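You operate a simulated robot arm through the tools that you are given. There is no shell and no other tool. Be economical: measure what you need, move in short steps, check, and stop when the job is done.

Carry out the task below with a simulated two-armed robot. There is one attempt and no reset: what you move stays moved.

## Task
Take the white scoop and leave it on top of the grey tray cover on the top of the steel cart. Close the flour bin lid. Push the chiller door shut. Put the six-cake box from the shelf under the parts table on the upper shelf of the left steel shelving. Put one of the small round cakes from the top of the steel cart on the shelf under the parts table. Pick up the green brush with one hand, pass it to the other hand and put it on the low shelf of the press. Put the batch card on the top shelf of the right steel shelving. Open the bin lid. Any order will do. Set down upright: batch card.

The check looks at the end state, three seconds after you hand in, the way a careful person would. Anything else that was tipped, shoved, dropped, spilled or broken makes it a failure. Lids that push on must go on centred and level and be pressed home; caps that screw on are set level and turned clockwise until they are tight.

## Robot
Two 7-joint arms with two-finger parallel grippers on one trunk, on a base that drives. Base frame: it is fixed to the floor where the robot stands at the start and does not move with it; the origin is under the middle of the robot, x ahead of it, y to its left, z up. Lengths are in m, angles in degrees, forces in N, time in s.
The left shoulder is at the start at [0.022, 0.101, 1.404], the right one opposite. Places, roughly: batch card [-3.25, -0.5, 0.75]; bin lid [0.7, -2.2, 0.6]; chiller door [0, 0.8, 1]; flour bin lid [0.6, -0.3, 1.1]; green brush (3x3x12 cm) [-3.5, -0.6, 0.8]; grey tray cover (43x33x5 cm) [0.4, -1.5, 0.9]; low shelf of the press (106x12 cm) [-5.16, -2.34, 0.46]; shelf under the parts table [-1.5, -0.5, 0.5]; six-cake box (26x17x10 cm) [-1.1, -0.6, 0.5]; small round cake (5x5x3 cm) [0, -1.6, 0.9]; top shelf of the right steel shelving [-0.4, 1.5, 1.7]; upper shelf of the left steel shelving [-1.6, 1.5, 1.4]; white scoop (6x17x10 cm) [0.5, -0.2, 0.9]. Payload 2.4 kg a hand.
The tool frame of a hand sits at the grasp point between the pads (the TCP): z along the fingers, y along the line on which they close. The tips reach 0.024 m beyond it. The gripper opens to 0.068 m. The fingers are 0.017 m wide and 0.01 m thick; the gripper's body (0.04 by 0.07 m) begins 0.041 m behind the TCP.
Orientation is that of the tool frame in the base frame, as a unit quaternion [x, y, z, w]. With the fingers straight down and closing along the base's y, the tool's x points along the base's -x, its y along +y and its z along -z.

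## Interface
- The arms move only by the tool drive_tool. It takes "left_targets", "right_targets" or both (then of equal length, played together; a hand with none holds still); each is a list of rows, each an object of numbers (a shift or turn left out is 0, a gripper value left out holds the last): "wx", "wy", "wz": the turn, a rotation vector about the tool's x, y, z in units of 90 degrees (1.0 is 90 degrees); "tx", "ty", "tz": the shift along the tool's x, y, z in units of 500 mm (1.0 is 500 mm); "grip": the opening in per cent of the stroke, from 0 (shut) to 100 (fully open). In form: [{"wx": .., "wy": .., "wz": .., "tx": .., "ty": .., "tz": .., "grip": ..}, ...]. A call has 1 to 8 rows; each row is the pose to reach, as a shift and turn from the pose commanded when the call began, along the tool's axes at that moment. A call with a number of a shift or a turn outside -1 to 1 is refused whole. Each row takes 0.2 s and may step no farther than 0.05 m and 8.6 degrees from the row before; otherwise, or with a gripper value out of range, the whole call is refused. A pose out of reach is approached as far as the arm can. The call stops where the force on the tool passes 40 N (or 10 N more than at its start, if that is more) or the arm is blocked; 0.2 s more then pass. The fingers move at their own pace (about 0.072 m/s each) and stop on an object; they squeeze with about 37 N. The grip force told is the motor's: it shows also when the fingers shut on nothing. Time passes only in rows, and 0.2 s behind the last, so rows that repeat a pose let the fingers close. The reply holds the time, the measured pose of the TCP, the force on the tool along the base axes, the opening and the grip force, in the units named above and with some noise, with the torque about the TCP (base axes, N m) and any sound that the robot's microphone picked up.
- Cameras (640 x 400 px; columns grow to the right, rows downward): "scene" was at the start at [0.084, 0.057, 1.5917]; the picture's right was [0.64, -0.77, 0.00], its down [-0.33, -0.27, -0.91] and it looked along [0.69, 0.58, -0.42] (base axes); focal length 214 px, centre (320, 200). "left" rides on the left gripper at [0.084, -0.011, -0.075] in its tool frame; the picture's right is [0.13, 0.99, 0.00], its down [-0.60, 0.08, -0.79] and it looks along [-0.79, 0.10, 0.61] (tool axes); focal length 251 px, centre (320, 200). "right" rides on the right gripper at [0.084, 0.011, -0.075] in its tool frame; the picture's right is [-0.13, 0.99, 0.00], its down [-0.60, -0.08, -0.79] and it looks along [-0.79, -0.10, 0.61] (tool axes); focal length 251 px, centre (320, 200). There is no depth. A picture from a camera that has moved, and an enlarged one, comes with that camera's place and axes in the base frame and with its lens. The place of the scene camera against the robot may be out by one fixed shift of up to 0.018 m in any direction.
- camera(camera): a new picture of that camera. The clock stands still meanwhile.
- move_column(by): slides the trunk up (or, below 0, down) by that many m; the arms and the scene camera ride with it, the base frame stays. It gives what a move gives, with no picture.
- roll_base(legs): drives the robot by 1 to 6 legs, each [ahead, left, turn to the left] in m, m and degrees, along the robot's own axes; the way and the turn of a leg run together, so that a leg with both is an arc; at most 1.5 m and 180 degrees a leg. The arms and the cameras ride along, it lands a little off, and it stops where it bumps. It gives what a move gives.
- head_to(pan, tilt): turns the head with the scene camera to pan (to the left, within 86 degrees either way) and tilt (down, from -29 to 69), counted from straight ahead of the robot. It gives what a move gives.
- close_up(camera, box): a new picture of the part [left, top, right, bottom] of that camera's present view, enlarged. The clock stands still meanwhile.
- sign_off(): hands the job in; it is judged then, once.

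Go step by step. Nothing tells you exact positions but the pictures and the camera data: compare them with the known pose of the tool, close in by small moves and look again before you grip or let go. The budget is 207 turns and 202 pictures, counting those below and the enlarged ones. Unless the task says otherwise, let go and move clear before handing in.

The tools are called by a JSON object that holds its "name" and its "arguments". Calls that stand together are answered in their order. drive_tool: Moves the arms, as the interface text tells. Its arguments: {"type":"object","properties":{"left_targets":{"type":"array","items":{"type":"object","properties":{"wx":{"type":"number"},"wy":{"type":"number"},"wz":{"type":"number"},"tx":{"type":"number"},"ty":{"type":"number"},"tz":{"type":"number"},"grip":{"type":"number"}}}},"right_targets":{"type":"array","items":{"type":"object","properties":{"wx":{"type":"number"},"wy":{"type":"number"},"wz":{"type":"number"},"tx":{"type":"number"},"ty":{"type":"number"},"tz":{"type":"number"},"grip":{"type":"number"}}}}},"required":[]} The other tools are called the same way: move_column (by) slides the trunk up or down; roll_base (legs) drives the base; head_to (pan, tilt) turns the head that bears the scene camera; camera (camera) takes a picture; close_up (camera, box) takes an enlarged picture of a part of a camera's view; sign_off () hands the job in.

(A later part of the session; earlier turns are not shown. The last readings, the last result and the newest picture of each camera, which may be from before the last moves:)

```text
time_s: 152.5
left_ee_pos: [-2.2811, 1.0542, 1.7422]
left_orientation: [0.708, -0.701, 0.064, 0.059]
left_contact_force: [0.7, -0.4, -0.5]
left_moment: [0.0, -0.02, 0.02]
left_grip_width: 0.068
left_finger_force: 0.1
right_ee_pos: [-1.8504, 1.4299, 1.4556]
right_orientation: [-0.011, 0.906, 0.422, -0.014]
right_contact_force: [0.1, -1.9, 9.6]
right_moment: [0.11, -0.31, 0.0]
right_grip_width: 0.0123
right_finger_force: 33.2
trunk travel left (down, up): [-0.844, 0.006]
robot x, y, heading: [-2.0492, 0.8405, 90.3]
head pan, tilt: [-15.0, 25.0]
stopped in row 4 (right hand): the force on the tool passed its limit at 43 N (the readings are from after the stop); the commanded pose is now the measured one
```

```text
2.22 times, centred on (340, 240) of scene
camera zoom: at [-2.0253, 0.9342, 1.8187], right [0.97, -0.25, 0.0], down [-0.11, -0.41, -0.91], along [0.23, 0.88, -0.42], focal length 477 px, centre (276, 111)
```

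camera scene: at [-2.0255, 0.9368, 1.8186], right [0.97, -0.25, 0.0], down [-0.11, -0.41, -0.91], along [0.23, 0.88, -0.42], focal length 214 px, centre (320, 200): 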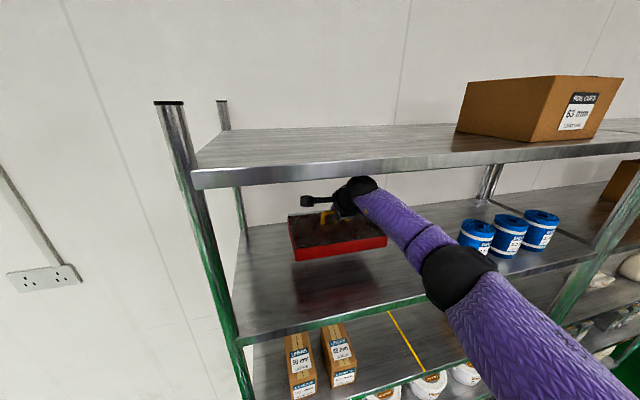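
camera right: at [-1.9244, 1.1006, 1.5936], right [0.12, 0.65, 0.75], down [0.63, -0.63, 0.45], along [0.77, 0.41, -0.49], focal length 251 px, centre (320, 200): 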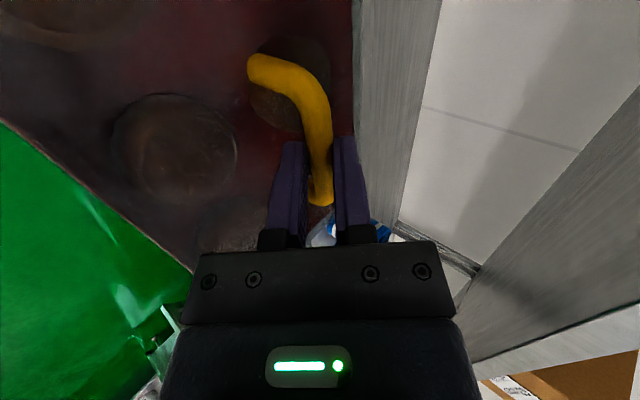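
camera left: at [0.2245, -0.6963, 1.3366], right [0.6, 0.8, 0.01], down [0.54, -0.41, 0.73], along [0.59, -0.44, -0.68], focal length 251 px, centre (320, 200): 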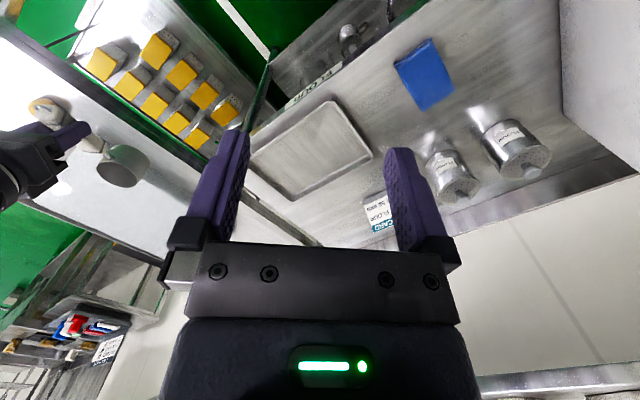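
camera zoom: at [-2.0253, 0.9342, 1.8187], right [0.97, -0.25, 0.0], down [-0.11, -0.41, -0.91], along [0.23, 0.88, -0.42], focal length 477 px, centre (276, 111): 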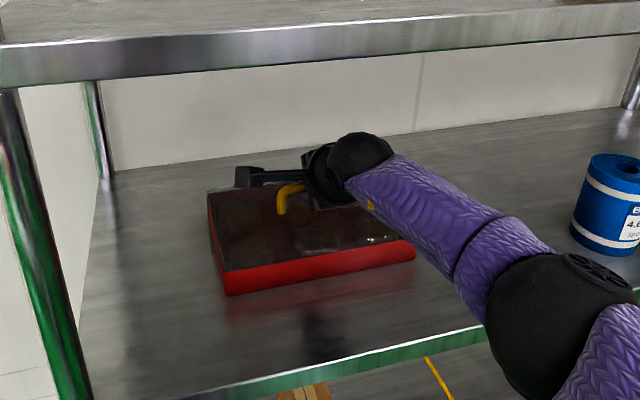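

The box rests on the shelf. I open and withdraw along the finger axis.

{"name": "drive_tool", "arguments": {"right_targets": [{"tz": 0.0}, {"grip": 45}, {"grip": 45}, {"grip": 45, "tz": -0.03}, {"tz": -0.08}, {"tz": -0.16}, {"tz": -0.25}]}}

{"name": "camera", "arguments": {"camera": "scene"}}

```text
time_s: 154.1
left_ee_pos: [-2.2799, 1.0546, 1.7426]
left_orientation: [0.707, -0.701, 0.064, 0.061]
left_contact_force: [-0.4, 0.7, -0.1]
left_moment: [-0.02, 0.0, -0.01]
left_grip_width: 0.0682
left_finger_force: 0.0
right_ee_pos: [-1.844, 1.3336, 1.5369]
right_orientation: [-0.01, 0.907, 0.421, -0.013]
right_contact_force: [-0.1, -0.4, -0.2]
right_moment: [0.0, 0.03, 0.0]
right_grip_width: 0.0305
right_finger_force: 0.0
trunk travel left (down, up): [-0.844, 0.006]
robot x, y, heading: [-2.0467, 0.8424, 90.5]
head pan, tilt: [-15.0, 25.0]
```

```text
113 pictures are left
camera scene: at [-2.0244, 0.9345, 1.8188], right [0.97, -0.25, 0.0], down [-0.11, -0.41, -0.91], along [0.23, 0.88, -0.42], focal length 214 px, centre (320, 200)
```

scene: 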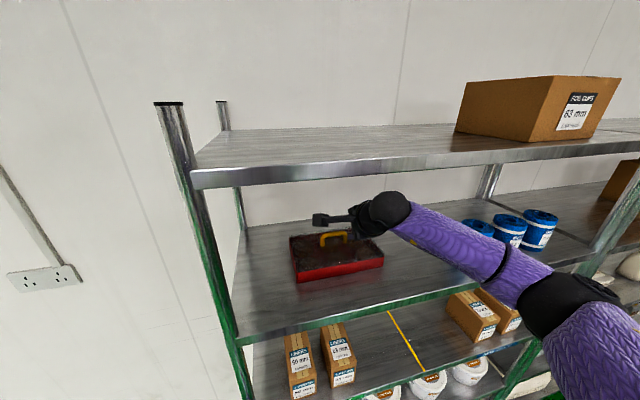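

The box is in place. Next I go to the far table for the batch card and the brush: back off, turn, lower the trunk and look.

{"name": "roll_base", "arguments": {"legs": [[-0.45, 0, 0], [0, 0, 90], [0.5, 0.0, 0]]}}

{"name": "move_column", "arguments": {"by": -0.4}}

{"name": "head_to", "arguments": {"pan": 35, "tilt": 30}}

{"name": "camera", "arguments": {"camera": "scene"}}

```text
time_s: 163.2
left_ee_pos: [-2.7581, 0.1347, 1.743]
left_orientation: [0.996, 0.018, 0.088, -0.004]
left_contact_force: [-0.6, 1.2, 0.0]
left_moment: [0.0, -0.02, 0.0]
left_grip_width: 0.0679
left_finger_force: 0.1
right_ee_pos: [-3.0491, 0.5629, 1.5358]
right_orientation: [0.657, -0.625, -0.284, 0.311]
right_contact_force: [-0.1, -0.3, 0.4]
right_moment: [0.01, 0.04, 0.0]
right_grip_width: 0.0304
right_finger_force: 0.1
trunk travel left (down, up): [-0.844, 0.006]
robot x, y, heading: [-2.5502, 0.3687, -177.8]
head pan, tilt: [-15.0, 25.0]
```

```text
time_s: 167.1
left_ee_pos: [-2.7566, 0.1345, 1.3408]
left_orientation: [0.996, 0.017, 0.089, -0.005]
left_contact_force: [-0.4, 0.1, 0.6]
left_moment: [0.01, 0.0, -0.04]
left_grip_width: 0.0681
left_finger_force: 0.1
right_ee_pos: [-3.0479, 0.5625, 1.1356]
right_orientation: [0.657, -0.625, -0.284, 0.311]
right_contact_force: [0.6, -0.2, 0.4]
right_moment: [-0.01, 0.01, 0.01]
right_grip_width: 0.0307
right_finger_force: 0.1
trunk travel left (down, up): [-0.444, 0.406]
robot x, y, heading: [-2.5462, 0.3733, -177.9]
head pan, tilt: [-15.0, 25.0]
```

```text
time_s: 168.3
left_ee_pos: [-2.7587, 0.1361, 1.3419]
left_orientation: [0.996, 0.018, 0.088, -0.004]
left_contact_force: [0.5, 0.3, 0.8]
left_moment: [-0.02, 0.0, 0.01]
left_grip_width: 0.0679
left_finger_force: 0.0
right_ee_pos: [-3.0471, 0.5618, 1.1359]
right_orientation: [0.657, -0.625, -0.284, 0.311]
right_contact_force: [0.4, 0.3, -0.8]
right_moment: [-0.04, -0.04, 0.02]
right_grip_width: 0.0306
right_finger_force: 0.1
trunk travel left (down, up): [-0.444, 0.406]
robot x, y, heading: [-2.5466, 0.3742, -177.8]
head pan, tilt: [35.0, 30.0]
```

```text
112 pictures are left
camera scene: at [-2.6454, 0.3152, 1.4101], right [-0.6, 0.8, 0.0], down [0.4, 0.3, -0.87], along [-0.69, -0.52, -0.5], focal length 214 px, centre (320, 200)
```

scene: 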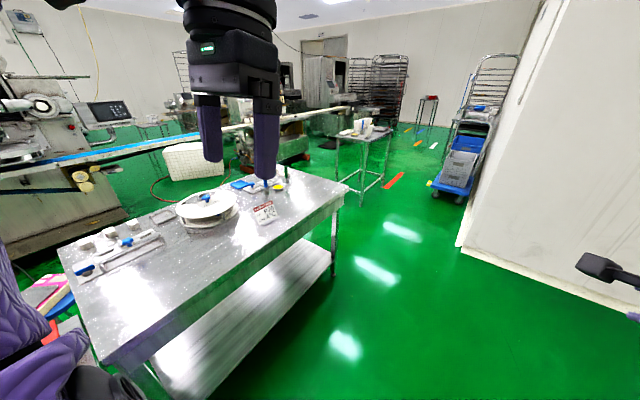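

{"name": "close_up", "arguments": {"camera": "scene", "box": [160, 140, 360, 270]}}

{"name": "camera", "arguments": {"camera": "left"}}

```text
3.08 times, centred on (260, 205) of scene
camera zoom: at [-2.6454, 0.3152, 1.4101], right [-0.6, 0.8, 0.0], down [0.4, 0.3, -0.87], along [-0.69, -0.52, -0.5], focal length 660 px, centre (505, 185)
```

zoom: 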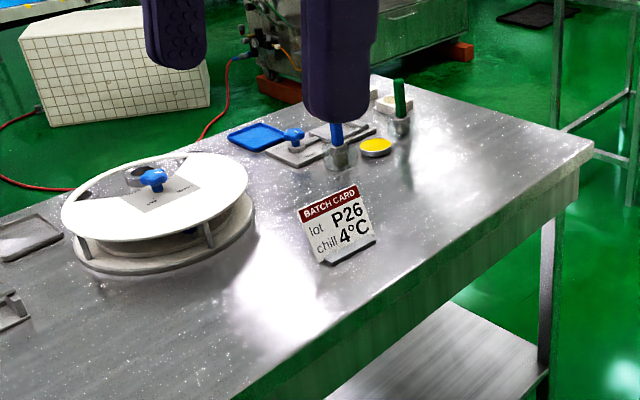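

```text
110 pictures are left
camera left: at [-2.6876, 0.1468, 1.4306], right [0.16, -0.99, 0.02], down [-0.73, -0.11, 0.67], along [-0.66, -0.12, -0.74], focal length 251 px, centre (320, 200)
```

left: 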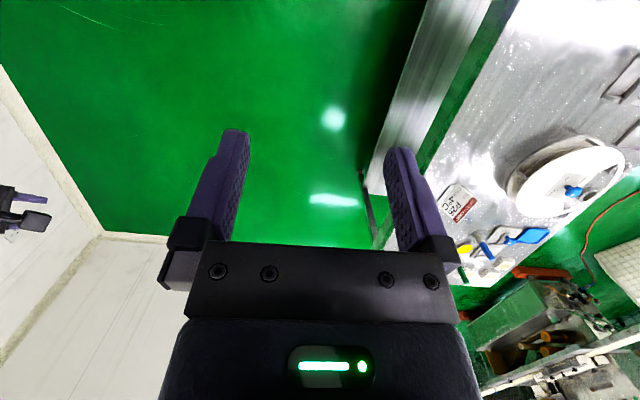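

The batch card stands near (−3.23, −0.5) and the green brush stands upright near (−3.55, −0.65) on the far table. I roll the right hand back and drive to face that table.

{"name": "roll_base", "arguments": {"legs": [[0.8, 0, 0], [0, 0, 88]]}}

{"name": "drive_tool", "arguments": {"right_targets": [{"wz": -0.09}, {"wz": -0.18}, {"wz": -0.27}, {"wz": -0.36}, {"wz": -0.45}, {"wz": -0.54}, {"wz": -0.63}, {"wz": -0.72}]}}

{"name": "drive_tool", "arguments": {"right_targets": [{"wz": -0.09}, {"wz": -0.18}, {"wz": -0.25}, {"wz": -0.29}]}}

{"name": "head_to", "arguments": {"pan": 0, "tilt": 30}}

{"name": "camera", "arguments": {"camera": "scene"}}

```text
time_s: 176.3
left_ee_pos: [-3.1043, 0.1305, 1.3415]
left_orientation: [0.692, 0.716, 0.059, -0.066]
left_contact_force: [-0.5, 0.5, -0.8]
left_moment: [0.01, 0.02, -0.02]
left_grip_width: 0.0677
left_finger_force: 0.1
right_ee_pos: [-3.5326, -0.16, 1.1363]
right_orientation: [0.907, 0.022, 0.019, 0.421]
right_contact_force: [0.6, -0.2, 0.6]
right_moment: [0.02, 0.02, -0.01]
right_grip_width: 0.0305
right_finger_force: 0.0
trunk travel left (down, up): [-0.444, 0.406]
robot x, y, heading: [-3.345, 0.3425, -88.0]
head pan, tilt: [35.0, 30.0]
```

```text
time_s: 178.1
left_ee_pos: [-3.1048, 0.1308, 1.3419]
left_orientation: [0.693, 0.716, 0.059, -0.066]
left_contact_force: [0.1, 0.3, -0.6]
left_moment: [0.0, 0.0, -0.01]
left_grip_width: 0.0681
left_finger_force: 0.1
right_ee_pos: [-3.5332, -0.159, 1.1345]
right_orientation: [0.754, 0.505, -0.209, 0.365]
right_contact_force: [-0.4, 0.3, -0.6]
right_moment: [-0.02, -0.01, -0.02]
right_grip_width: 0.0305
right_finger_force: 0.0
trunk travel left (down, up): [-0.444, 0.406]
robot x, y, heading: [-3.3435, 0.3406, -88.1]
head pan, tilt: [35.0, 30.0]
```

```text
time_s: 179.1
left_ee_pos: [-3.105, 0.13, 1.3412]
left_orientation: [0.693, 0.716, 0.059, -0.065]
left_contact_force: [-0.2, -0.3, 0.0]
left_moment: [0.0, 0.02, -0.04]
left_grip_width: 0.0681
left_finger_force: 0.1
right_ee_pos: [-3.5317, -0.1591, 1.1357]
right_orientation: [0.621, 0.661, -0.286, 0.308]
right_contact_force: [-0.7, 0.5, 0.6]
right_moment: [0.0, 0.0, 0.02]
right_grip_width: 0.0306
right_finger_force: 0.1
trunk travel left (down, up): [-0.444, 0.406]
robot x, y, heading: [-3.3418, 0.3474, -88.4]
head pan, tilt: [35.0, 30.0]
```

```text
time_s: 180.1
left_ee_pos: [-3.1044, 0.1306, 1.3409]
left_orientation: [0.693, 0.716, 0.059, -0.066]
left_contact_force: [0.5, 0.4, 0.2]
left_moment: [0.04, -0.01, -0.01]
left_grip_width: 0.068
left_finger_force: 0.0
right_ee_pos: [-3.5321, -0.1588, 1.1355]
right_orientation: [0.621, 0.661, -0.286, 0.309]
right_contact_force: [0.2, -0.5, 0.3]
right_moment: [-0.01, 0.02, -0.01]
right_grip_width: 0.0308
right_finger_force: 0.0
trunk travel left (down, up): [-0.444, 0.406]
robot x, y, heading: [-3.3413, 0.3397, -88.2]
head pan, tilt: [0.0, 30.0]
```

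```text
109 pictures are left
camera scene: at [-3.3378, 0.2229, 1.4101], right [-1.0, -0.03, 0.0], down [-0.02, 0.5, -0.87], along [0.03, -0.87, -0.5], focal length 214 px, centre (320, 200)
```

scene: 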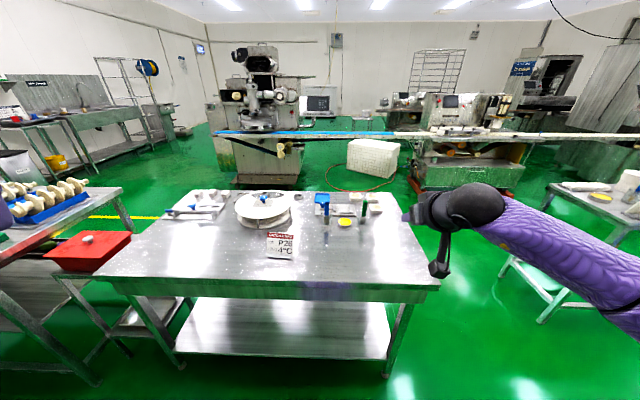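

{"name": "close_up", "arguments": {"camera": "scene", "box": [220, 170, 460, 310]}}

{"name": "camera", "arguments": {"camera": "right"}}

```text
2.67 times, centred on (340, 240) of scene
camera zoom: at [-3.3378, 0.2229, 1.4101], right [-1.0, -0.03, 0.0], down [-0.02, 0.5, -0.87], along [0.03, -0.87, -0.5], focal length 572 px, centre (267, 93)
```

zoom: 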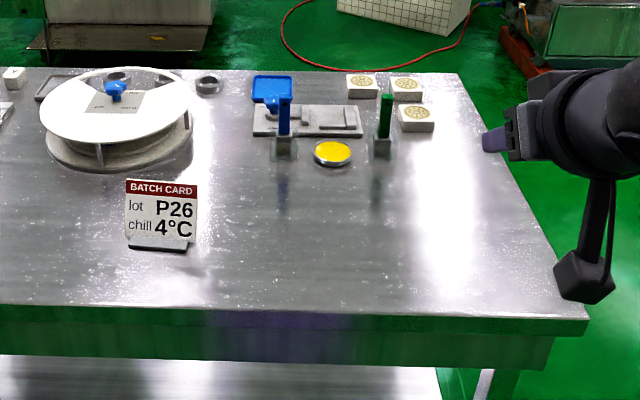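

```text
107 pictures are left
camera right: at [-3.5295, -0.0476, 1.1204], right [0.99, -0.02, 0.1], down [-0.1, 0.21, 0.97], along [-0.04, -0.98, 0.21], focal length 251 px, centre (320, 200)
```

right: 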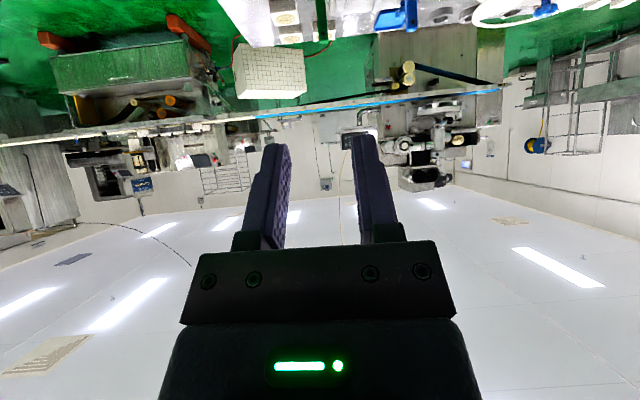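

The brush top is at about (−3.513, −0.627, 0.915). I lower the trunk a bit, roll closer and extend the right hand toward it.

{"name": "move_column", "arguments": {"by": -0.15}}

{"name": "roll_base", "arguments": {"legs": [[0.24, 0, -1.5]]}}

{"name": "drive_tool", "arguments": {"right_targets": [{"tx": -0.05, "tz": 0.06, "grip": 70}, {"tx": -0.1, "tz": 0.12}, {"tx": -0.13, "tz": 0.155}]}}

{"name": "camera", "arguments": {"camera": "right"}}

{"name": "camera", "arguments": {"camera": "scene"}}

```text
time_s: 181.9
left_ee_pos: [-3.1047, 0.1303, 1.1912]
left_orientation: [0.692, 0.716, 0.06, -0.066]
left_contact_force: [-0.1, -0.4, 0.5]
left_moment: [-0.01, 0.0, 0.01]
left_grip_width: 0.0679
left_finger_force: 0.2
right_ee_pos: [-3.5336, -0.1599, 0.987]
right_orientation: [0.621, 0.661, -0.286, 0.309]
right_contact_force: [0.1, 0.3, -0.9]
right_moment: [0.0, 0.02, 0.0]
right_grip_width: 0.0307
right_finger_force: 0.1
trunk travel left (down, up): [-0.294, 0.556]
robot x, y, heading: [-3.3429, 0.3445, -88.4]
head pan, tilt: [0.0, 30.0]
```

```text
time_s: 183.7
left_ee_pos: [-3.1054, -0.1207, 1.1919]
left_orientation: [0.702, 0.707, 0.06, -0.065]
left_contact_force: [-0.6, 0.4, -0.9]
left_moment: [-0.03, 0.01, -0.02]
left_grip_width: 0.0681
left_finger_force: 0.0
right_ee_pos: [-3.541, -0.3984, 0.9867]
right_orientation: [0.629, 0.653, -0.29, 0.305]
right_contact_force: [0.1, -0.8, -0.3]
right_moment: [0.01, -0.02, -0.03]
right_grip_width: 0.0307
right_finger_force: 0.1
trunk travel left (down, up): [-0.294, 0.556]
robot x, y, heading: [-3.3375, 0.1, -89.6]
head pan, tilt: [0.0, 30.0]
```

```text
time_s: 184.5
left_ee_pos: [-3.1058, -0.1206, 1.1916]
left_orientation: [0.702, 0.707, 0.06, -0.064]
left_contact_force: [0.5, -0.2, -0.9]
left_moment: [0.0, 0.01, 0.01]
left_grip_width: 0.068
left_finger_force: 0.0
right_ee_pos: [-3.5375, -0.4998, 0.9847]
right_orientation: [0.628, 0.654, -0.291, 0.306]
right_contact_force: [-0.2, 0.2, -0.4]
right_moment: [-0.02, -0.01, 0.04]
right_grip_width: 0.0477
right_finger_force: 0.1
trunk travel left (down, up): [-0.294, 0.556]
robot x, y, heading: [-3.3402, 0.0976, -89.6]
head pan, tilt: [0.0, 30.0]
```

```text
106 pictures are left
camera right: at [-3.5317, -0.3892, 0.9685], right [0.99, -0.04, 0.1], down [-0.09, 0.21, 0.97], along [-0.06, -0.98, 0.21], focal length 251 px, centre (320, 200)
```

right: 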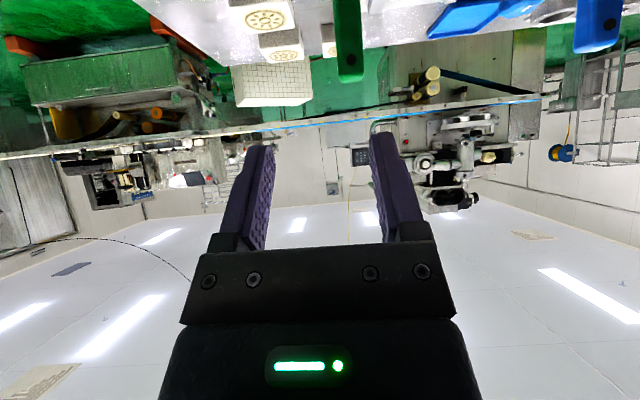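

```text
105 pictures are left
camera scene: at [-3.336, -0.0456, 1.2588], right [-1.0, -0.01, 0.0], down [0.0, 0.5, -0.87], along [0.01, -0.87, -0.5], focal length 214 px, centre (320, 200)
```

scene: 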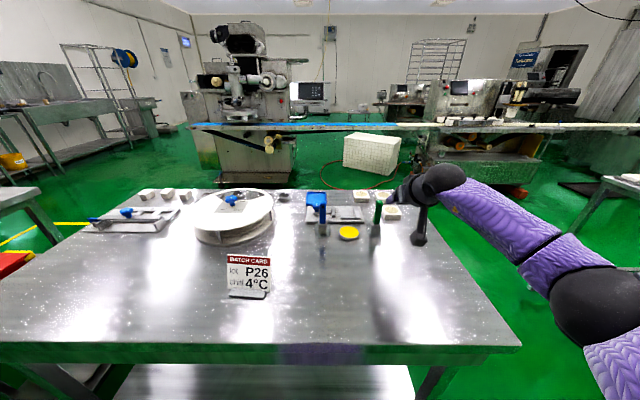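

{"name": "drive_tool", "arguments": {"right_targets": [{"tx": -0.018, "tz": 0.03, "ty": 0.057}, {"tx": -0.018, "tz": 0.12, "ty": 0.057}, {"tx": -0.018, "tz": 0.21, "ty": 0.057}]}}

{"name": "camera", "arguments": {"camera": "right"}}

{"name": "close_up", "arguments": {"camera": "scene", "box": [320, 160, 440, 250]}}

```text
time_s: 185.3
left_ee_pos: [-3.1048, -0.1196, 1.1899]
left_orientation: [0.701, 0.707, 0.06, -0.065]
left_contact_force: [-0.6, -1.0, -0.1]
left_moment: [0.0, 0.01, 0.0]
left_grip_width: 0.068
left_finger_force: 0.1
right_ee_pos: [-3.5037, -0.5396, 0.951]
right_orientation: [0.629, 0.653, -0.291, 0.305]
right_contact_force: [0.6, 0.8, 0.6]
right_moment: [0.03, 0.04, -0.01]
right_grip_width: 0.0476
right_finger_force: 0.1
right hand out of reach, approached as far as the arm can: row 2, 3
trunk travel left (down, up): [-0.294, 0.556]
robot x, y, heading: [-3.3341, 0.0978, -89.8]
head pan, tilt: [0.0, 30.0]
```

```text
104 pictures are left
camera right: at [-3.4989, -0.4293, 0.936], right [0.99, -0.04, 0.1], down [-0.09, 0.21, 0.97], along [-0.06, -0.98, 0.21], focal length 251 px, centre (320, 200)
```

right: 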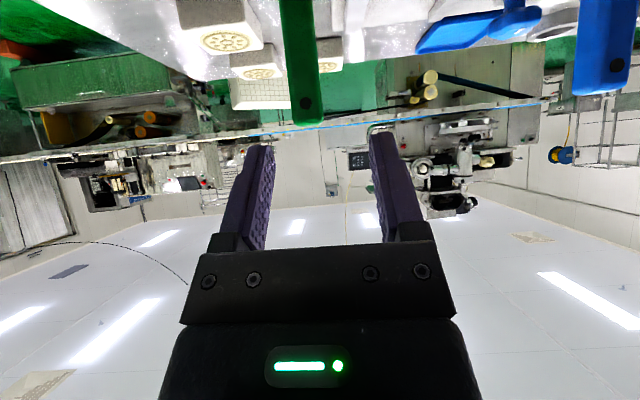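

```text
4.44 times, centred on (380, 205) of scene
camera zoom: at [-3.3359, -0.0457, 1.2588], right [-1.0, -0.01, 0.0], down [0.0, 0.5, -0.87], along [0.01, -0.87, -0.5], focal length 953 px, centre (53, 178)
```

zoom: 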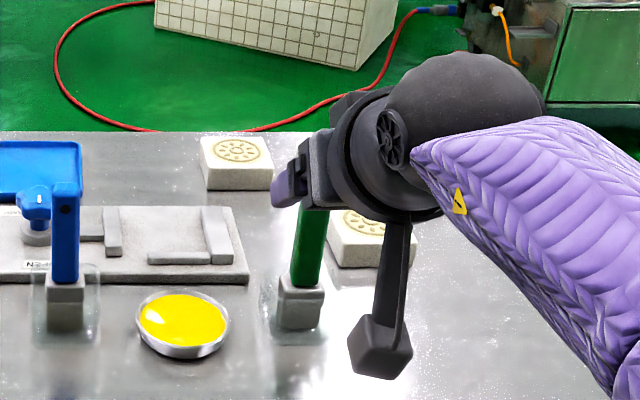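

The arm is nearly at full stretch, so I need to know how close the base may come: I look straight down at the base and the table edge.

{"name": "head_to", "arguments": {"pan": 0, "tilt": 69}}

{"name": "camera", "arguments": {"camera": "scene"}}

```text
time_s: 186.3
left_ee_pos: [-3.1055, -0.1205, 1.1911]
left_orientation: [0.702, 0.707, 0.061, -0.065]
left_contact_force: [0.6, 0.1, 0.1]
left_moment: [-0.02, -0.01, 0.01]
left_grip_width: 0.068
left_finger_force: 0.1
right_ee_pos: [-3.5042, -0.5415, 0.9512]
right_orientation: [0.629, 0.653, -0.291, 0.305]
right_contact_force: [-0.3, 0.3, -0.6]
right_moment: [-0.02, -0.02, -0.01]
right_grip_width: 0.0478
right_finger_force: 0.0
trunk travel left (down, up): [-0.294, 0.556]
robot x, y, heading: [-3.3405, 0.0951, -89.7]
head pan, tilt: [0.0, 68.8]
```

```text
102 pictures are left
camera scene: at [-3.3362, -0.0111, 1.2074], right [-1.0, -0.01, 0.0], down [-0.01, 0.93, -0.36], along [0.0, -0.36, -0.93], focal length 214 px, centre (320, 200)
```

scene: 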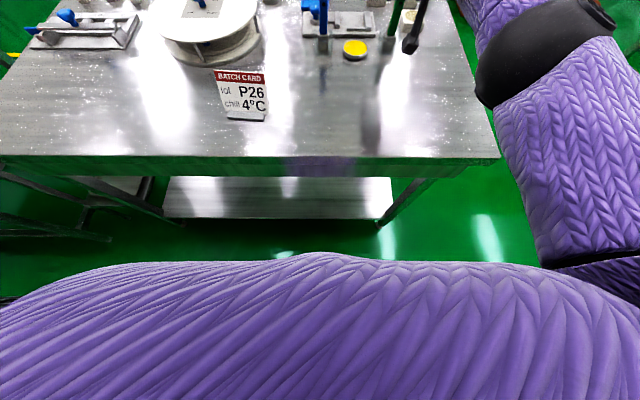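

There's about 10 cm of floor gap, so I can come 6 cm closer; I also flatten the tool pitch to gain reach.

{"name": "drive_tool", "arguments": {"right_targets": [{"tz": -0.05}, {"tz": -0.1}]}}

{"name": "roll_base", "arguments": {"legs": [[0.06, 0, 0]]}}

{"name": "drive_tool", "arguments": {"right_targets": [{"tx": 0.035, "tz": 0.025, "wy": -0.08, "ty": -0.01}, {"tx": 0.07, "tz": 0.05, "wy": -0.15, "ty": -0.01}, {"tx": 0.107, "tz": 0.0746, "wy": -0.2, "ty": -0.01}]}}

{"name": "head_to", "arguments": {"pan": -10, "tilt": 40}}

{"name": "camera", "arguments": {"camera": "right"}}

{"name": "camera", "arguments": {"camera": "scene"}}

```text
time_s: 186.9
left_ee_pos: [-3.1052, -0.1201, 1.192]
left_orientation: [0.702, 0.707, 0.061, -0.064]
left_contact_force: [-0.4, 0.1, 0.7]
left_moment: [-0.04, 0.02, -0.02]
left_grip_width: 0.0679
left_finger_force: 0.0
right_ee_pos: [-3.5032, -0.501, 0.9828]
right_orientation: [0.63, 0.653, -0.29, 0.306]
right_contact_force: [0.1, 0.1, 0.1]
right_moment: [-0.01, 0.01, -0.03]
right_grip_width: 0.0477
right_finger_force: 0.2
trunk travel left (down, up): [-0.294, 0.556]
robot x, y, heading: [-3.335, 0.0965, -89.5]
head pan, tilt: [0.0, 68.8]
```

```text
time_s: 187.9
left_ee_pos: [-3.1042, -0.1805, 1.1911]
left_orientation: [0.702, 0.706, 0.059, -0.065]
left_contact_force: [0.5, -0.3, 0.0]
left_moment: [0.03, -0.01, 0.0]
left_grip_width: 0.0679
left_finger_force: 0.0
right_ee_pos: [-3.5055, -0.5595, 0.9841]
right_orientation: [0.63, 0.652, -0.291, 0.305]
right_contact_force: [1.1, 0.3, -0.6]
right_moment: [0.03, 0.0, 0.03]
right_grip_width: 0.0475
right_finger_force: 0.0
trunk travel left (down, up): [-0.294, 0.556]
robot x, y, heading: [-3.3368, 0.0365, -89.9]
head pan, tilt: [0.0, 68.8]
```

```text
time_s: 188.7
left_ee_pos: [-3.1054, -0.1797, 1.1915]
left_orientation: [0.702, 0.706, 0.06, -0.064]
left_contact_force: [0.4, -1.4, -0.3]
left_moment: [0.0, 0.0, -0.03]
left_grip_width: 0.0681
left_finger_force: 0.1
right_ee_pos: [-3.5089, -0.554, 0.9202]
right_orientation: [0.576, 0.598, -0.383, 0.404]
right_contact_force: [0.5, -0.2, -0.1]
right_moment: [0.0, 0.02, 0.01]
right_grip_width: 0.0476
right_finger_force: 0.0
trunk travel left (down, up): [-0.294, 0.556]
robot x, y, heading: [-3.3376, 0.0407, -89.9]
head pan, tilt: [0.0, 68.8]
```

```text
time_s: 189.6
left_ee_pos: [-3.1055, -0.1792, 1.1915]
left_orientation: [0.702, 0.706, 0.06, -0.064]
left_contact_force: [-0.1, 0.0, -0.6]
left_moment: [0.01, 0.02, 0.0]
left_grip_width: 0.0681
left_finger_force: 0.1
right_ee_pos: [-3.5091, -0.554, 0.92]
right_orientation: [0.577, 0.598, -0.384, 0.402]
right_contact_force: [-0.5, 0.1, 0.6]
right_moment: [-0.02, 0.0, -0.04]
right_grip_width: 0.0477
right_finger_force: 0.0
trunk travel left (down, up): [-0.294, 0.556]
robot x, y, heading: [-3.3322, 0.0385, -89.9]
head pan, tilt: [-10.0, 40.0]
```

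```text
101 pictures are left
camera right: at [-3.5034, -0.4529, 0.8719], right [0.99, -0.01, 0.12], down [-0.1, 0.5, 0.86], along [-0.07, -0.87, 0.49], focal length 251 px, centre (320, 200)
```

right: 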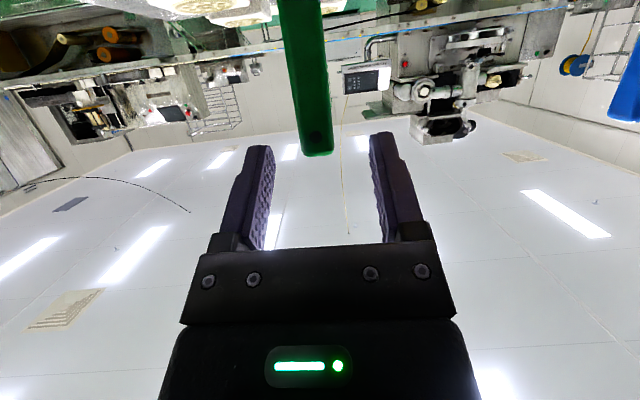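

```text
100 pictures are left
camera scene: at [-3.3506, -0.0975, 1.2434], right [-0.99, 0.17, 0.0], down [0.11, 0.63, -0.77], along [-0.13, -0.75, -0.64], focal length 214 px, centre (320, 200)
```

scene: 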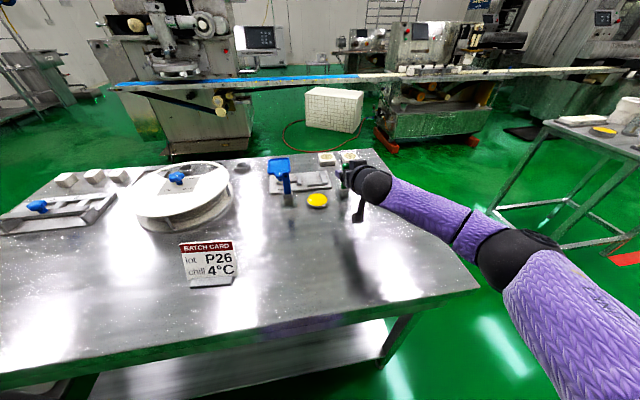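

Aligned. I advance along the finger axis, grip, then lift straight up.

{"name": "drive_tool", "arguments": {"right_targets": [{"tz": 0.08}, {"tz": 0.155}]}}

{"name": "camera", "arguments": {"camera": "right"}}

{"name": "close_up", "arguments": {"camera": "scene", "box": [270, 130, 420, 240]}}

```text
time_s: 190.2
left_ee_pos: [-3.1065, -0.178, 1.1915]
left_orientation: [0.702, 0.706, 0.061, -0.064]
left_contact_force: [-0.5, 0.1, -0.4]
left_moment: [0.0, -0.05, 0.0]
left_grip_width: 0.0678
left_finger_force: 0.2
right_ee_pos: [-3.5078, -0.608, 0.896]
right_orientation: [0.575, 0.597, -0.386, 0.405]
right_contact_force: [-0.2, 1.0, -0.2]
right_moment: [0.03, 0.02, 0.0]
right_grip_width: 0.0476
right_finger_force: 0.1
right hand out of reach, approached as far as the arm can: row 2
trunk travel left (down, up): [-0.294, 0.556]
robot x, y, heading: [-3.3359, 0.0363, -89.7]
head pan, tilt: [-10.0, 40.0]
```

```text
99 pictures are left
camera right: at [-3.5008, -0.5072, 0.8467], right [0.99, -0.01, 0.12], down [-0.1, 0.5, 0.86], along [-0.07, -0.86, 0.5], focal length 251 px, centre (320, 200)
```

right: 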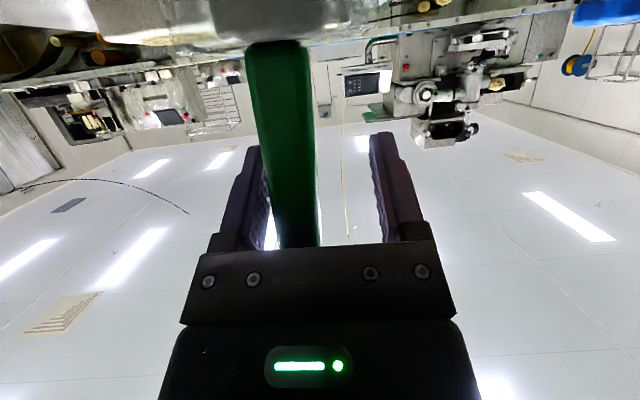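

```text
3.64 times, centred on (345, 185) of scene
camera zoom: at [-3.3515, -0.0973, 1.2435], right [-0.99, 0.17, 0.0], down [0.11, 0.63, -0.77], along [-0.13, -0.76, -0.64], focal length 780 px, centre (229, 254)
```

zoom: 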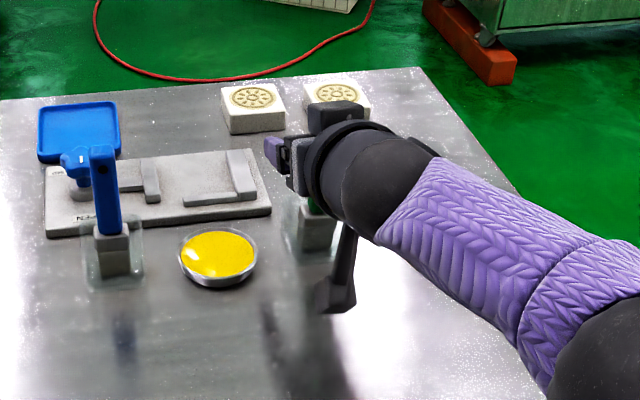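

{"name": "drive_tool", "arguments": {"right_targets": [{"ty": -0.012}, {"ty": -0.024}]}}

{"name": "roll_base", "arguments": {"legs": [[0.02, 0, 0]]}}

{"name": "camera", "arguments": {"camera": "right"}}

```text
time_s: 190.8
left_ee_pos: [-3.105, -0.179, 1.191]
left_orientation: [0.702, 0.707, 0.06, -0.064]
left_contact_force: [-0.6, 0.0, -0.1]
left_moment: [-0.01, 0.02, 0.01]
left_grip_width: 0.0678
left_finger_force: 0.0
right_ee_pos: [-3.5197, -0.6088, 0.8967]
right_orientation: [0.577, 0.597, -0.386, 0.403]
right_contact_force: [-0.8, 0.3, 0.4]
right_moment: [0.02, 0.0, 0.02]
right_grip_width: 0.0478
right_finger_force: 0.0
trunk travel left (down, up): [-0.294, 0.556]
robot x, y, heading: [-3.3368, 0.0396, -89.7]
head pan, tilt: [-10.0, 40.0]
```

```text
time_s: 191.6
left_ee_pos: [-3.1048, -0.2001, 1.1919]
left_orientation: [0.702, 0.707, 0.061, -0.064]
left_contact_force: [-0.1, -0.3, 0.0]
left_moment: [0.02, 0.0, -0.02]
left_grip_width: 0.068
left_finger_force: 0.1
right_ee_pos: [-3.5189, -0.629, 0.8956]
right_orientation: [0.577, 0.597, -0.386, 0.403]
right_contact_force: [-0.8, -0.2, 0.1]
right_moment: [-0.05, -0.01, 0.01]
right_grip_width: 0.0476
right_finger_force: 0.0
trunk travel left (down, up): [-0.294, 0.556]
robot x, y, heading: [-3.333, 0.0205, -89.7]
head pan, tilt: [-10.0, 40.0]
```

```text
97 pictures are left
camera right: at [-3.5129, -0.528, 0.8472], right [0.99, -0.01, 0.12], down [-0.1, 0.5, 0.86], along [-0.07, -0.86, 0.5], focal length 251 px, centre (320, 200)
```

right: 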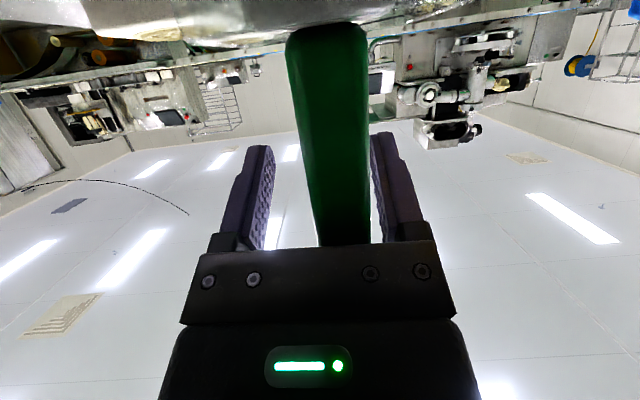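

{"name": "drive_tool", "arguments": {"right_targets": [{"grip": 0}, {"grip": 0}, {"grip": 0}, {"tx": -0.06, "tz": -0.025}, {"tx": -0.13, "tz": -0.053}, {"tx": -0.2, "tz": -0.082}, {"tx": -0.26, "tz": -0.106}]}}

{"name": "camera", "arguments": {"camera": "right"}}

{"name": "camera", "arguments": {"camera": "scene"}}

```text
time_s: 193.2
left_ee_pos: [-3.1054, -0.1992, 1.1916]
left_orientation: [0.703, 0.706, 0.06, -0.065]
left_contact_force: [0.4, -0.3, -0.5]
left_moment: [0.0, -0.02, -0.01]
left_grip_width: 0.068
left_finger_force: 0.0
right_ee_pos: [-3.5194, -0.6261, 1.0366]
right_orientation: [0.577, 0.597, -0.386, 0.403]
right_contact_force: [0.2, -0.2, -0.3]
right_moment: [0.0, 0.01, 0.02]
right_grip_width: 0.0209
right_finger_force: 36.5
trunk travel left (down, up): [-0.294, 0.556]
robot x, y, heading: [-3.3351, 0.0172, -89.8]
head pan, tilt: [-10.0, 40.0]
```

```text
96 pictures are left
camera right: at [-3.5131, -0.526, 0.9888], right [0.99, -0.01, 0.12], down [-0.1, 0.5, 0.86], along [-0.07, -0.86, 0.5], focal length 251 px, centre (320, 200)
```

right: 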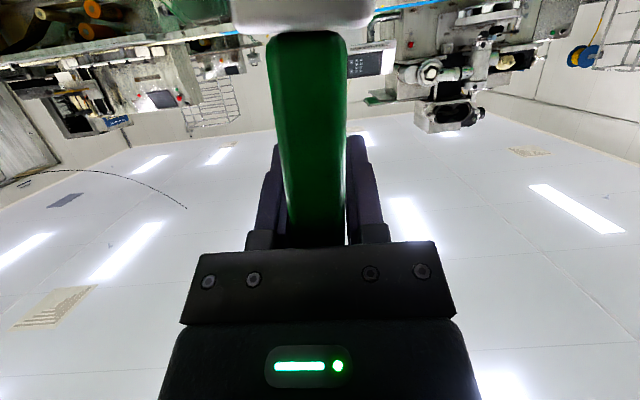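

```text
95 pictures are left
camera scene: at [-3.3505, -0.1177, 1.2435], right [-0.99, 0.17, 0.0], down [0.11, 0.63, -0.77], along [-0.13, -0.75, -0.64], focal length 214 px, centre (320, 200)
```

scene: 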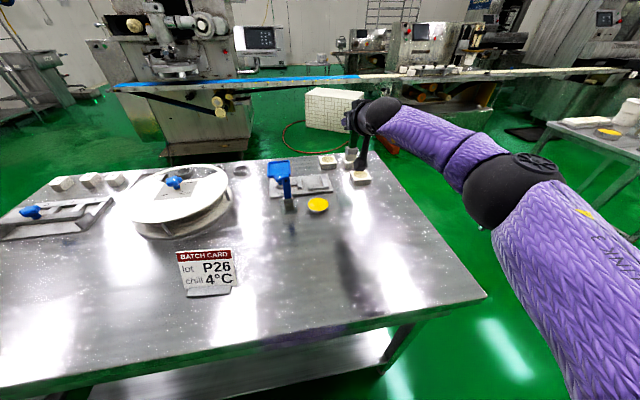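

{"name": "close_up", "arguments": {"camera": "scene", "box": [260, 80, 440, 240]}}

```text
2.50 times, centred on (350, 160) of scene
camera zoom: at [-3.3505, -0.1177, 1.2435], right [-0.99, 0.17, 0.0], down [0.11, 0.63, -0.77], along [-0.13, -0.75, -0.64], focal length 536 px, centre (245, 300)
```

zoom: 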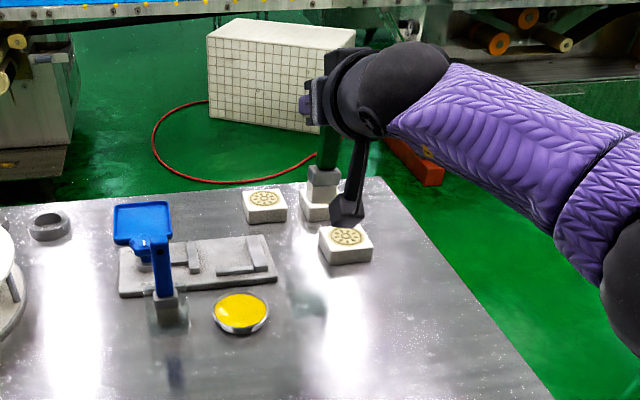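

The brush is free. I back away from the table and set up the handover: right hand yawed left, left hand pitched forward.

{"name": "roll_base", "arguments": {"legs": [[-0.4, 0, 0]]}}

{"name": "drive_tool", "arguments": {"right_targets": [{"wx": -0.058, "wz": -0.024, "tx": 0.02, "tz": -0.046, "ty": 0.025}, {"wx": -0.116, "wz": -0.047, "tx": 0.04, "tz": -0.092, "ty": 0.05}, {"wx": -0.174, "wz": -0.071, "tx": 0.06, "tz": -0.138, "ty": 0.075}, {"wx": -0.231, "wz": -0.094, "tx": 0.08, "tz": -0.184, "ty": 0.1}, {"wx": -0.289, "wz": -0.118, "tx": 0.1, "tz": -0.23, "ty": 0.125}, {"wx": -0.347, "wz": -0.142, "tx": 0.12, "tz": -0.276, "ty": 0.15}, {"wx": -0.405, "wz": -0.165, "tx": 0.14, "tz": -0.322, "ty": 0.175}, {"wx": -0.463, "wz": -0.189, "tx": 0.151, "tz": -0.37, "ty": 0.2}], "left_targets": [{"wy": -0.09, "tx": -0.02, "tz": 0.04}, {"wy": -0.18, "tx": -0.04, "tz": 0.08}, {"wy": -0.27, "tx": -0.06, "tz": 0.12}, {"wy": -0.36, "tx": -0.08, "tz": 0.16}, {"wy": -0.45, "tx": -0.1, "tz": 0.2}, {"wy": -0.54, "tx": -0.12, "tz": 0.24}, {"wy": -0.63, "tx": -0.14, "tz": 0.27}, {"wy": -0.72, "tx": -0.16, "tz": 0.3}]}}

{"name": "camera", "arguments": {"camera": "scene"}}

```text
time_s: 195.8
left_ee_pos: [-3.1068, 0.2101, 1.1917]
left_orientation: [0.701, 0.708, 0.06, -0.065]
left_contact_force: [0.1, 1.4, 0.2]
left_moment: [0.01, -0.05, -0.02]
left_grip_width: 0.0678
left_finger_force: 0.1
right_ee_pos: [-3.5197, -0.2197, 1.0371]
right_orientation: [0.575, 0.598, -0.385, 0.404]
right_contact_force: [-0.4, 0.4, 0.2]
right_moment: [-0.01, 0.01, 0.0]
right_grip_width: 0.0208
right_finger_force: 37.8
trunk travel left (down, up): [-0.294, 0.556]
robot x, y, heading: [-3.3411, 0.4253, -89.6]
head pan, tilt: [-10.0, 40.0]
```

```text
time_s: 197.6
left_ee_pos: [-3.0595, 0.1083, 1.0602]
left_orientation: [0.623, 0.632, -0.325, 0.326]
left_contact_force: [0.0, 0.6, -0.6]
left_moment: [0.01, -0.02, 0.0]
left_grip_width: 0.0681
left_finger_force: 0.1
left hand out of reach, approached as far as the arm can: row 6, 7, 8
right_ee_pos: [-3.4252, -0.017, 1.0358]
right_orientation: [0.301, 0.773, -0.202, 0.521]
right_contact_force: [0.2, 0.1, -1.6]
right_moment: [0.0, -0.06, 0.02]
right_grip_width: 0.0209
right_finger_force: 37.0
trunk travel left (down, up): [-0.294, 0.556]
robot x, y, heading: [-3.3402, 0.4262, -89.4]
head pan, tilt: [-10.0, 40.0]
```

```text
93 pictures are left
camera scene: at [-3.3528, 0.2901, 1.2434], right [-0.99, 0.16, 0.0], down [0.11, 0.63, -0.77], along [-0.13, -0.76, -0.64], focal length 214 px, centre (320, 200)
```

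scene: 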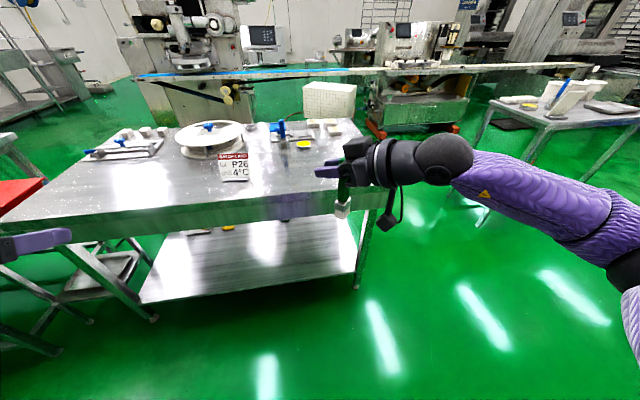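

{"name": "drive_tool", "arguments": {"right_targets": [{"tx": -0.011, "ty": 0.027, "tz": 0.027}, {"tx": -0.022, "ty": 0.054, "tz": 0.055}, {"tx": -0.033, "ty": 0.081, "tz": 0.082}, {"tx": -0.045, "ty": 0.108, "tz": 0.11}, {"tx": -0.056, "ty": 0.135, "tz": 0.137}, {"tx": -0.067, "ty": 0.162, "tz": 0.164}], "left_targets": [{"wx": 0.068, "wz": 0.048, "ty": -0.05, "tz": 0.014}, {"wx": 0.137, "wz": 0.097, "ty": -0.1, "tz": 0.027}, {"wx": 0.205, "wz": 0.145, "ty": -0.15, "tz": 0.041}, {"wx": 0.273, "wz": 0.193, "ty": -0.2, "tz": 0.055}, {"wx": 0.342, "wz": 0.242, "ty": -0.25, "tz": 0.068}, {"wx": 0.41, "wz": 0.29, "ty": -0.304, "tz": 0.082, "tx": 0.006}]}}

{"name": "head_to", "arguments": {"pan": 0, "tilt": 45}}

{"name": "camera", "arguments": {"camera": "scene"}}

{"name": "camera", "arguments": {"camera": "left"}}

```text
time_s: 198.9
left_ee_pos: [-3.2124, 0.0716, 1.0346]
left_orientation: [0.819, 0.343, -0.426, 0.175]
left_contact_force: [-0.2, -1.2, -0.5]
left_moment: [-0.03, 0.0, 0.01]
left_grip_width: 0.0682
left_finger_force: 0.1
right_ee_pos: [-3.307, -0.0173, 1.0359]
right_orientation: [0.302, 0.772, -0.202, 0.521]
right_contact_force: [-0.5, 0.4, -0.7]
right_moment: [-0.01, 0.0, 0.0]
right_grip_width: 0.021
right_finger_force: 37.0
trunk travel left (down, up): [-0.294, 0.556]
robot x, y, heading: [-3.3389, 0.426, -89.4]
head pan, tilt: [-10.0, 40.0]
```

```text
time_s: 199.7
left_ee_pos: [-3.2109, 0.0711, 1.0349]
left_orientation: [0.818, 0.344, -0.426, 0.176]
left_contact_force: [0.1, 0.3, 0.1]
left_moment: [0.01, 0.02, -0.01]
left_grip_width: 0.0679
left_finger_force: 0.1
right_ee_pos: [-3.3073, -0.0168, 1.0363]
right_orientation: [0.301, 0.773, -0.201, 0.521]
right_contact_force: [-0.5, 0.8, 0.4]
right_moment: [0.0, 0.0, 0.0]
right_grip_width: 0.0211
right_finger_force: 37.2
trunk travel left (down, up): [-0.294, 0.556]
robot x, y, heading: [-3.3395, 0.4274, -89.5]
head pan, tilt: [0.0, 45.0]
```

```text
92 pictures are left
camera scene: at [-3.3382, 0.2927, 1.2362], right [-1.0, -0.01, 0.0], down [-0.01, 0.71, -0.71], along [0.01, -0.71, -0.71], focal length 214 px, centre (320, 200)
```

scene: 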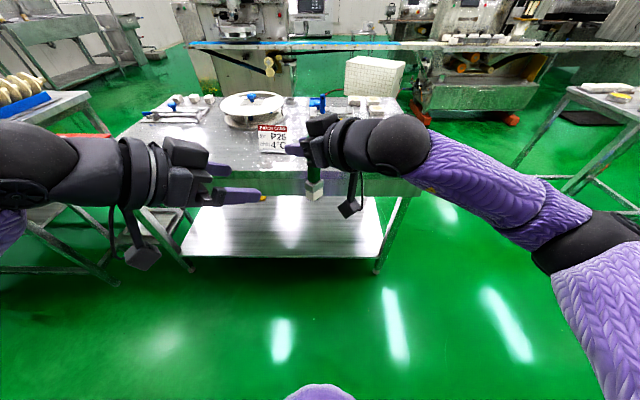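

```text
91 pictures are left
camera left: at [-3.1416, 0.157, 1.0096], right [0.76, -0.64, -0.11], down [0.27, 0.16, 0.95], along [-0.59, -0.75, 0.29], focal length 251 px, centre (320, 200)
```

left: 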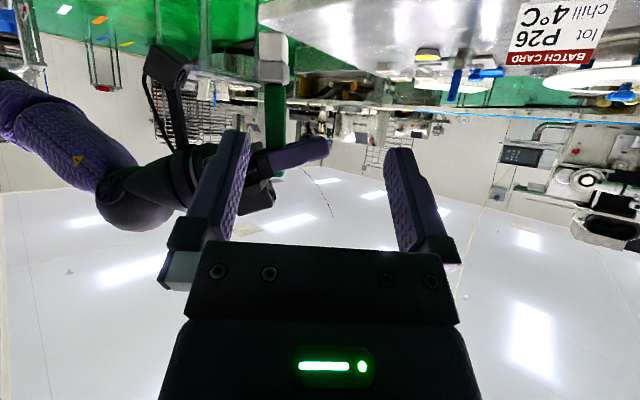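

The brush axis is at about (−3.32, 0.005). I flatten the left hand and bring it in line with the brush's lower part.

{"name": "drive_tool", "arguments": {"left_targets": [{"wy": -0.08, "tx": 0.017, "ty": -0.021, "tz": 0.035, "grip": 85}, {"wy": -0.15, "tx": 0.034, "ty": -0.043, "tz": 0.07}, {"wy": -0.22, "tx": 0.051, "ty": -0.064, "tz": 0.106}]}}

{"name": "camera", "arguments": {"camera": "left"}}

{"name": "close_up", "arguments": {"camera": "scene", "box": [180, 90, 400, 240]}}

```text
time_s: 200.5
left_ee_pos: [-3.2586, 0.0749, 0.9836]
left_orientation: [0.732, 0.309, -0.56, 0.234]
left_contact_force: [-0.1, -0.6, 0.2]
left_moment: [-0.03, 0.0, -0.03]
left_grip_width: 0.0578
left_finger_force: 0.2
right_ee_pos: [-3.3067, -0.0171, 1.0373]
right_orientation: [0.302, 0.772, -0.202, 0.522]
right_contact_force: [-0.5, -0.3, -0.8]
right_moment: [0.0, -0.01, -0.01]
right_grip_width: 0.0207
right_finger_force: 36.9
trunk travel left (down, up): [-0.294, 0.556]
robot x, y, heading: [-3.338, 0.4277, -89.4]
head pan, tilt: [0.0, 45.0]
```

```text
90 pictures are left
camera left: at [-3.1993, 0.1487, 0.9228], right [0.73, -0.67, -0.13], down [0.48, 0.38, 0.79], along [-0.48, -0.64, 0.6], focal length 251 px, centre (320, 200)
```

left: 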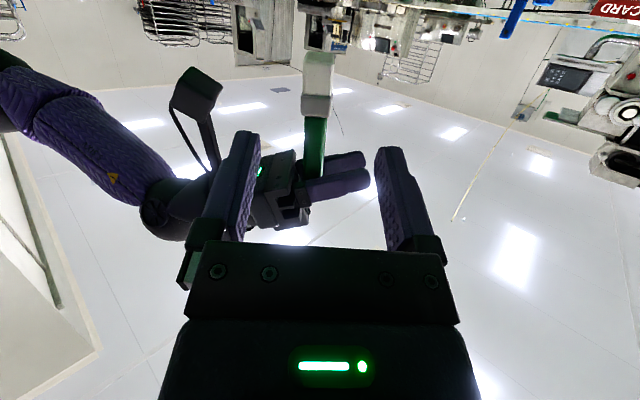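

```text
2.67 times, centred on (290, 165) of scene
camera zoom: at [-3.3382, 0.2927, 1.2362], right [-1.0, -0.01, 0.0], down [-0.01, 0.71, -0.71], along [0.01, -0.71, -0.71], focal length 572 px, centre (400, 293)
```

zoom: 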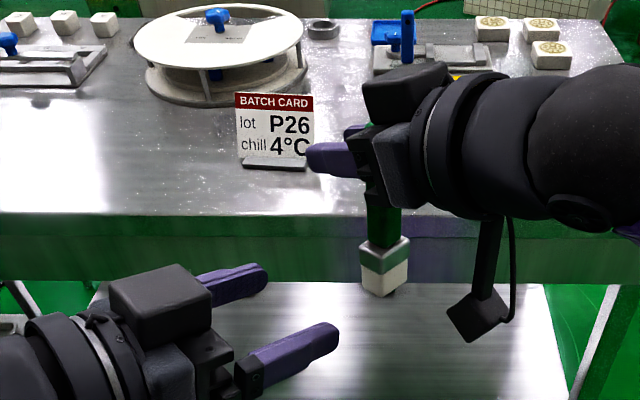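

Well aligned. The left hand advances around the ferrule/lower handle.

{"name": "drive_tool", "arguments": {"left_targets": [{"tx": -0.018, "ty": 0.003, "tz": 0.07}, {"tx": -0.027, "ty": 0.006, "tz": 0.14}, {"tx": -0.027, "ty": 0.006, "tz": 0.19}]}}

{"name": "camera", "arguments": {"camera": "left"}}

{"name": "close_up", "arguments": {"camera": "scene", "box": [220, 110, 400, 240]}}

```text
time_s: 201.3
left_ee_pos: [-3.3243, 0.0055, 0.9717]
left_orientation: [0.732, 0.309, -0.56, 0.234]
left_contact_force: [-0.2, -0.4, -1.0]
left_moment: [-0.01, 0.0, -0.05]
left_grip_width: 0.0576
left_finger_force: 0.0
right_ee_pos: [-3.3077, -0.0159, 1.0354]
right_orientation: [0.301, 0.772, -0.201, 0.521]
right_contact_force: [-0.4, -0.6, -1.1]
right_moment: [-0.02, -0.02, -0.04]
right_grip_width: 0.0209
right_finger_force: 36.8
trunk travel left (down, up): [-0.294, 0.556]
robot x, y, heading: [-3.3396, 0.4247, -89.5]
head pan, tilt: [0.0, 45.0]
```

```text
88 pictures are left
camera left: at [-3.2647, 0.0791, 0.9113], right [0.73, -0.67, -0.13], down [0.48, 0.37, 0.79], along [-0.48, -0.64, 0.6], focal length 251 px, centre (320, 200)
```

left: 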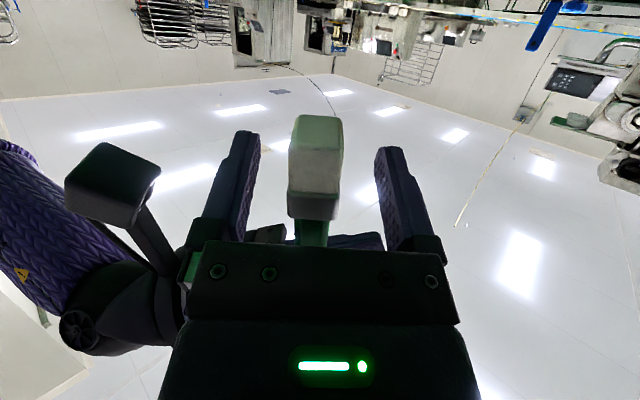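

```text
3.08 times, centred on (310, 175) of scene
camera zoom: at [-3.3383, 0.2926, 1.2362], right [-1.0, -0.01, 0.0], down [-0.01, 0.71, -0.71], along [0.01, -0.71, -0.71], focal length 660 px, centre (351, 277)
```

zoom: 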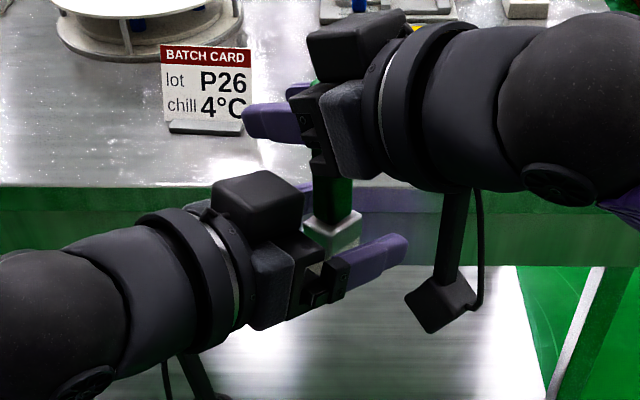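

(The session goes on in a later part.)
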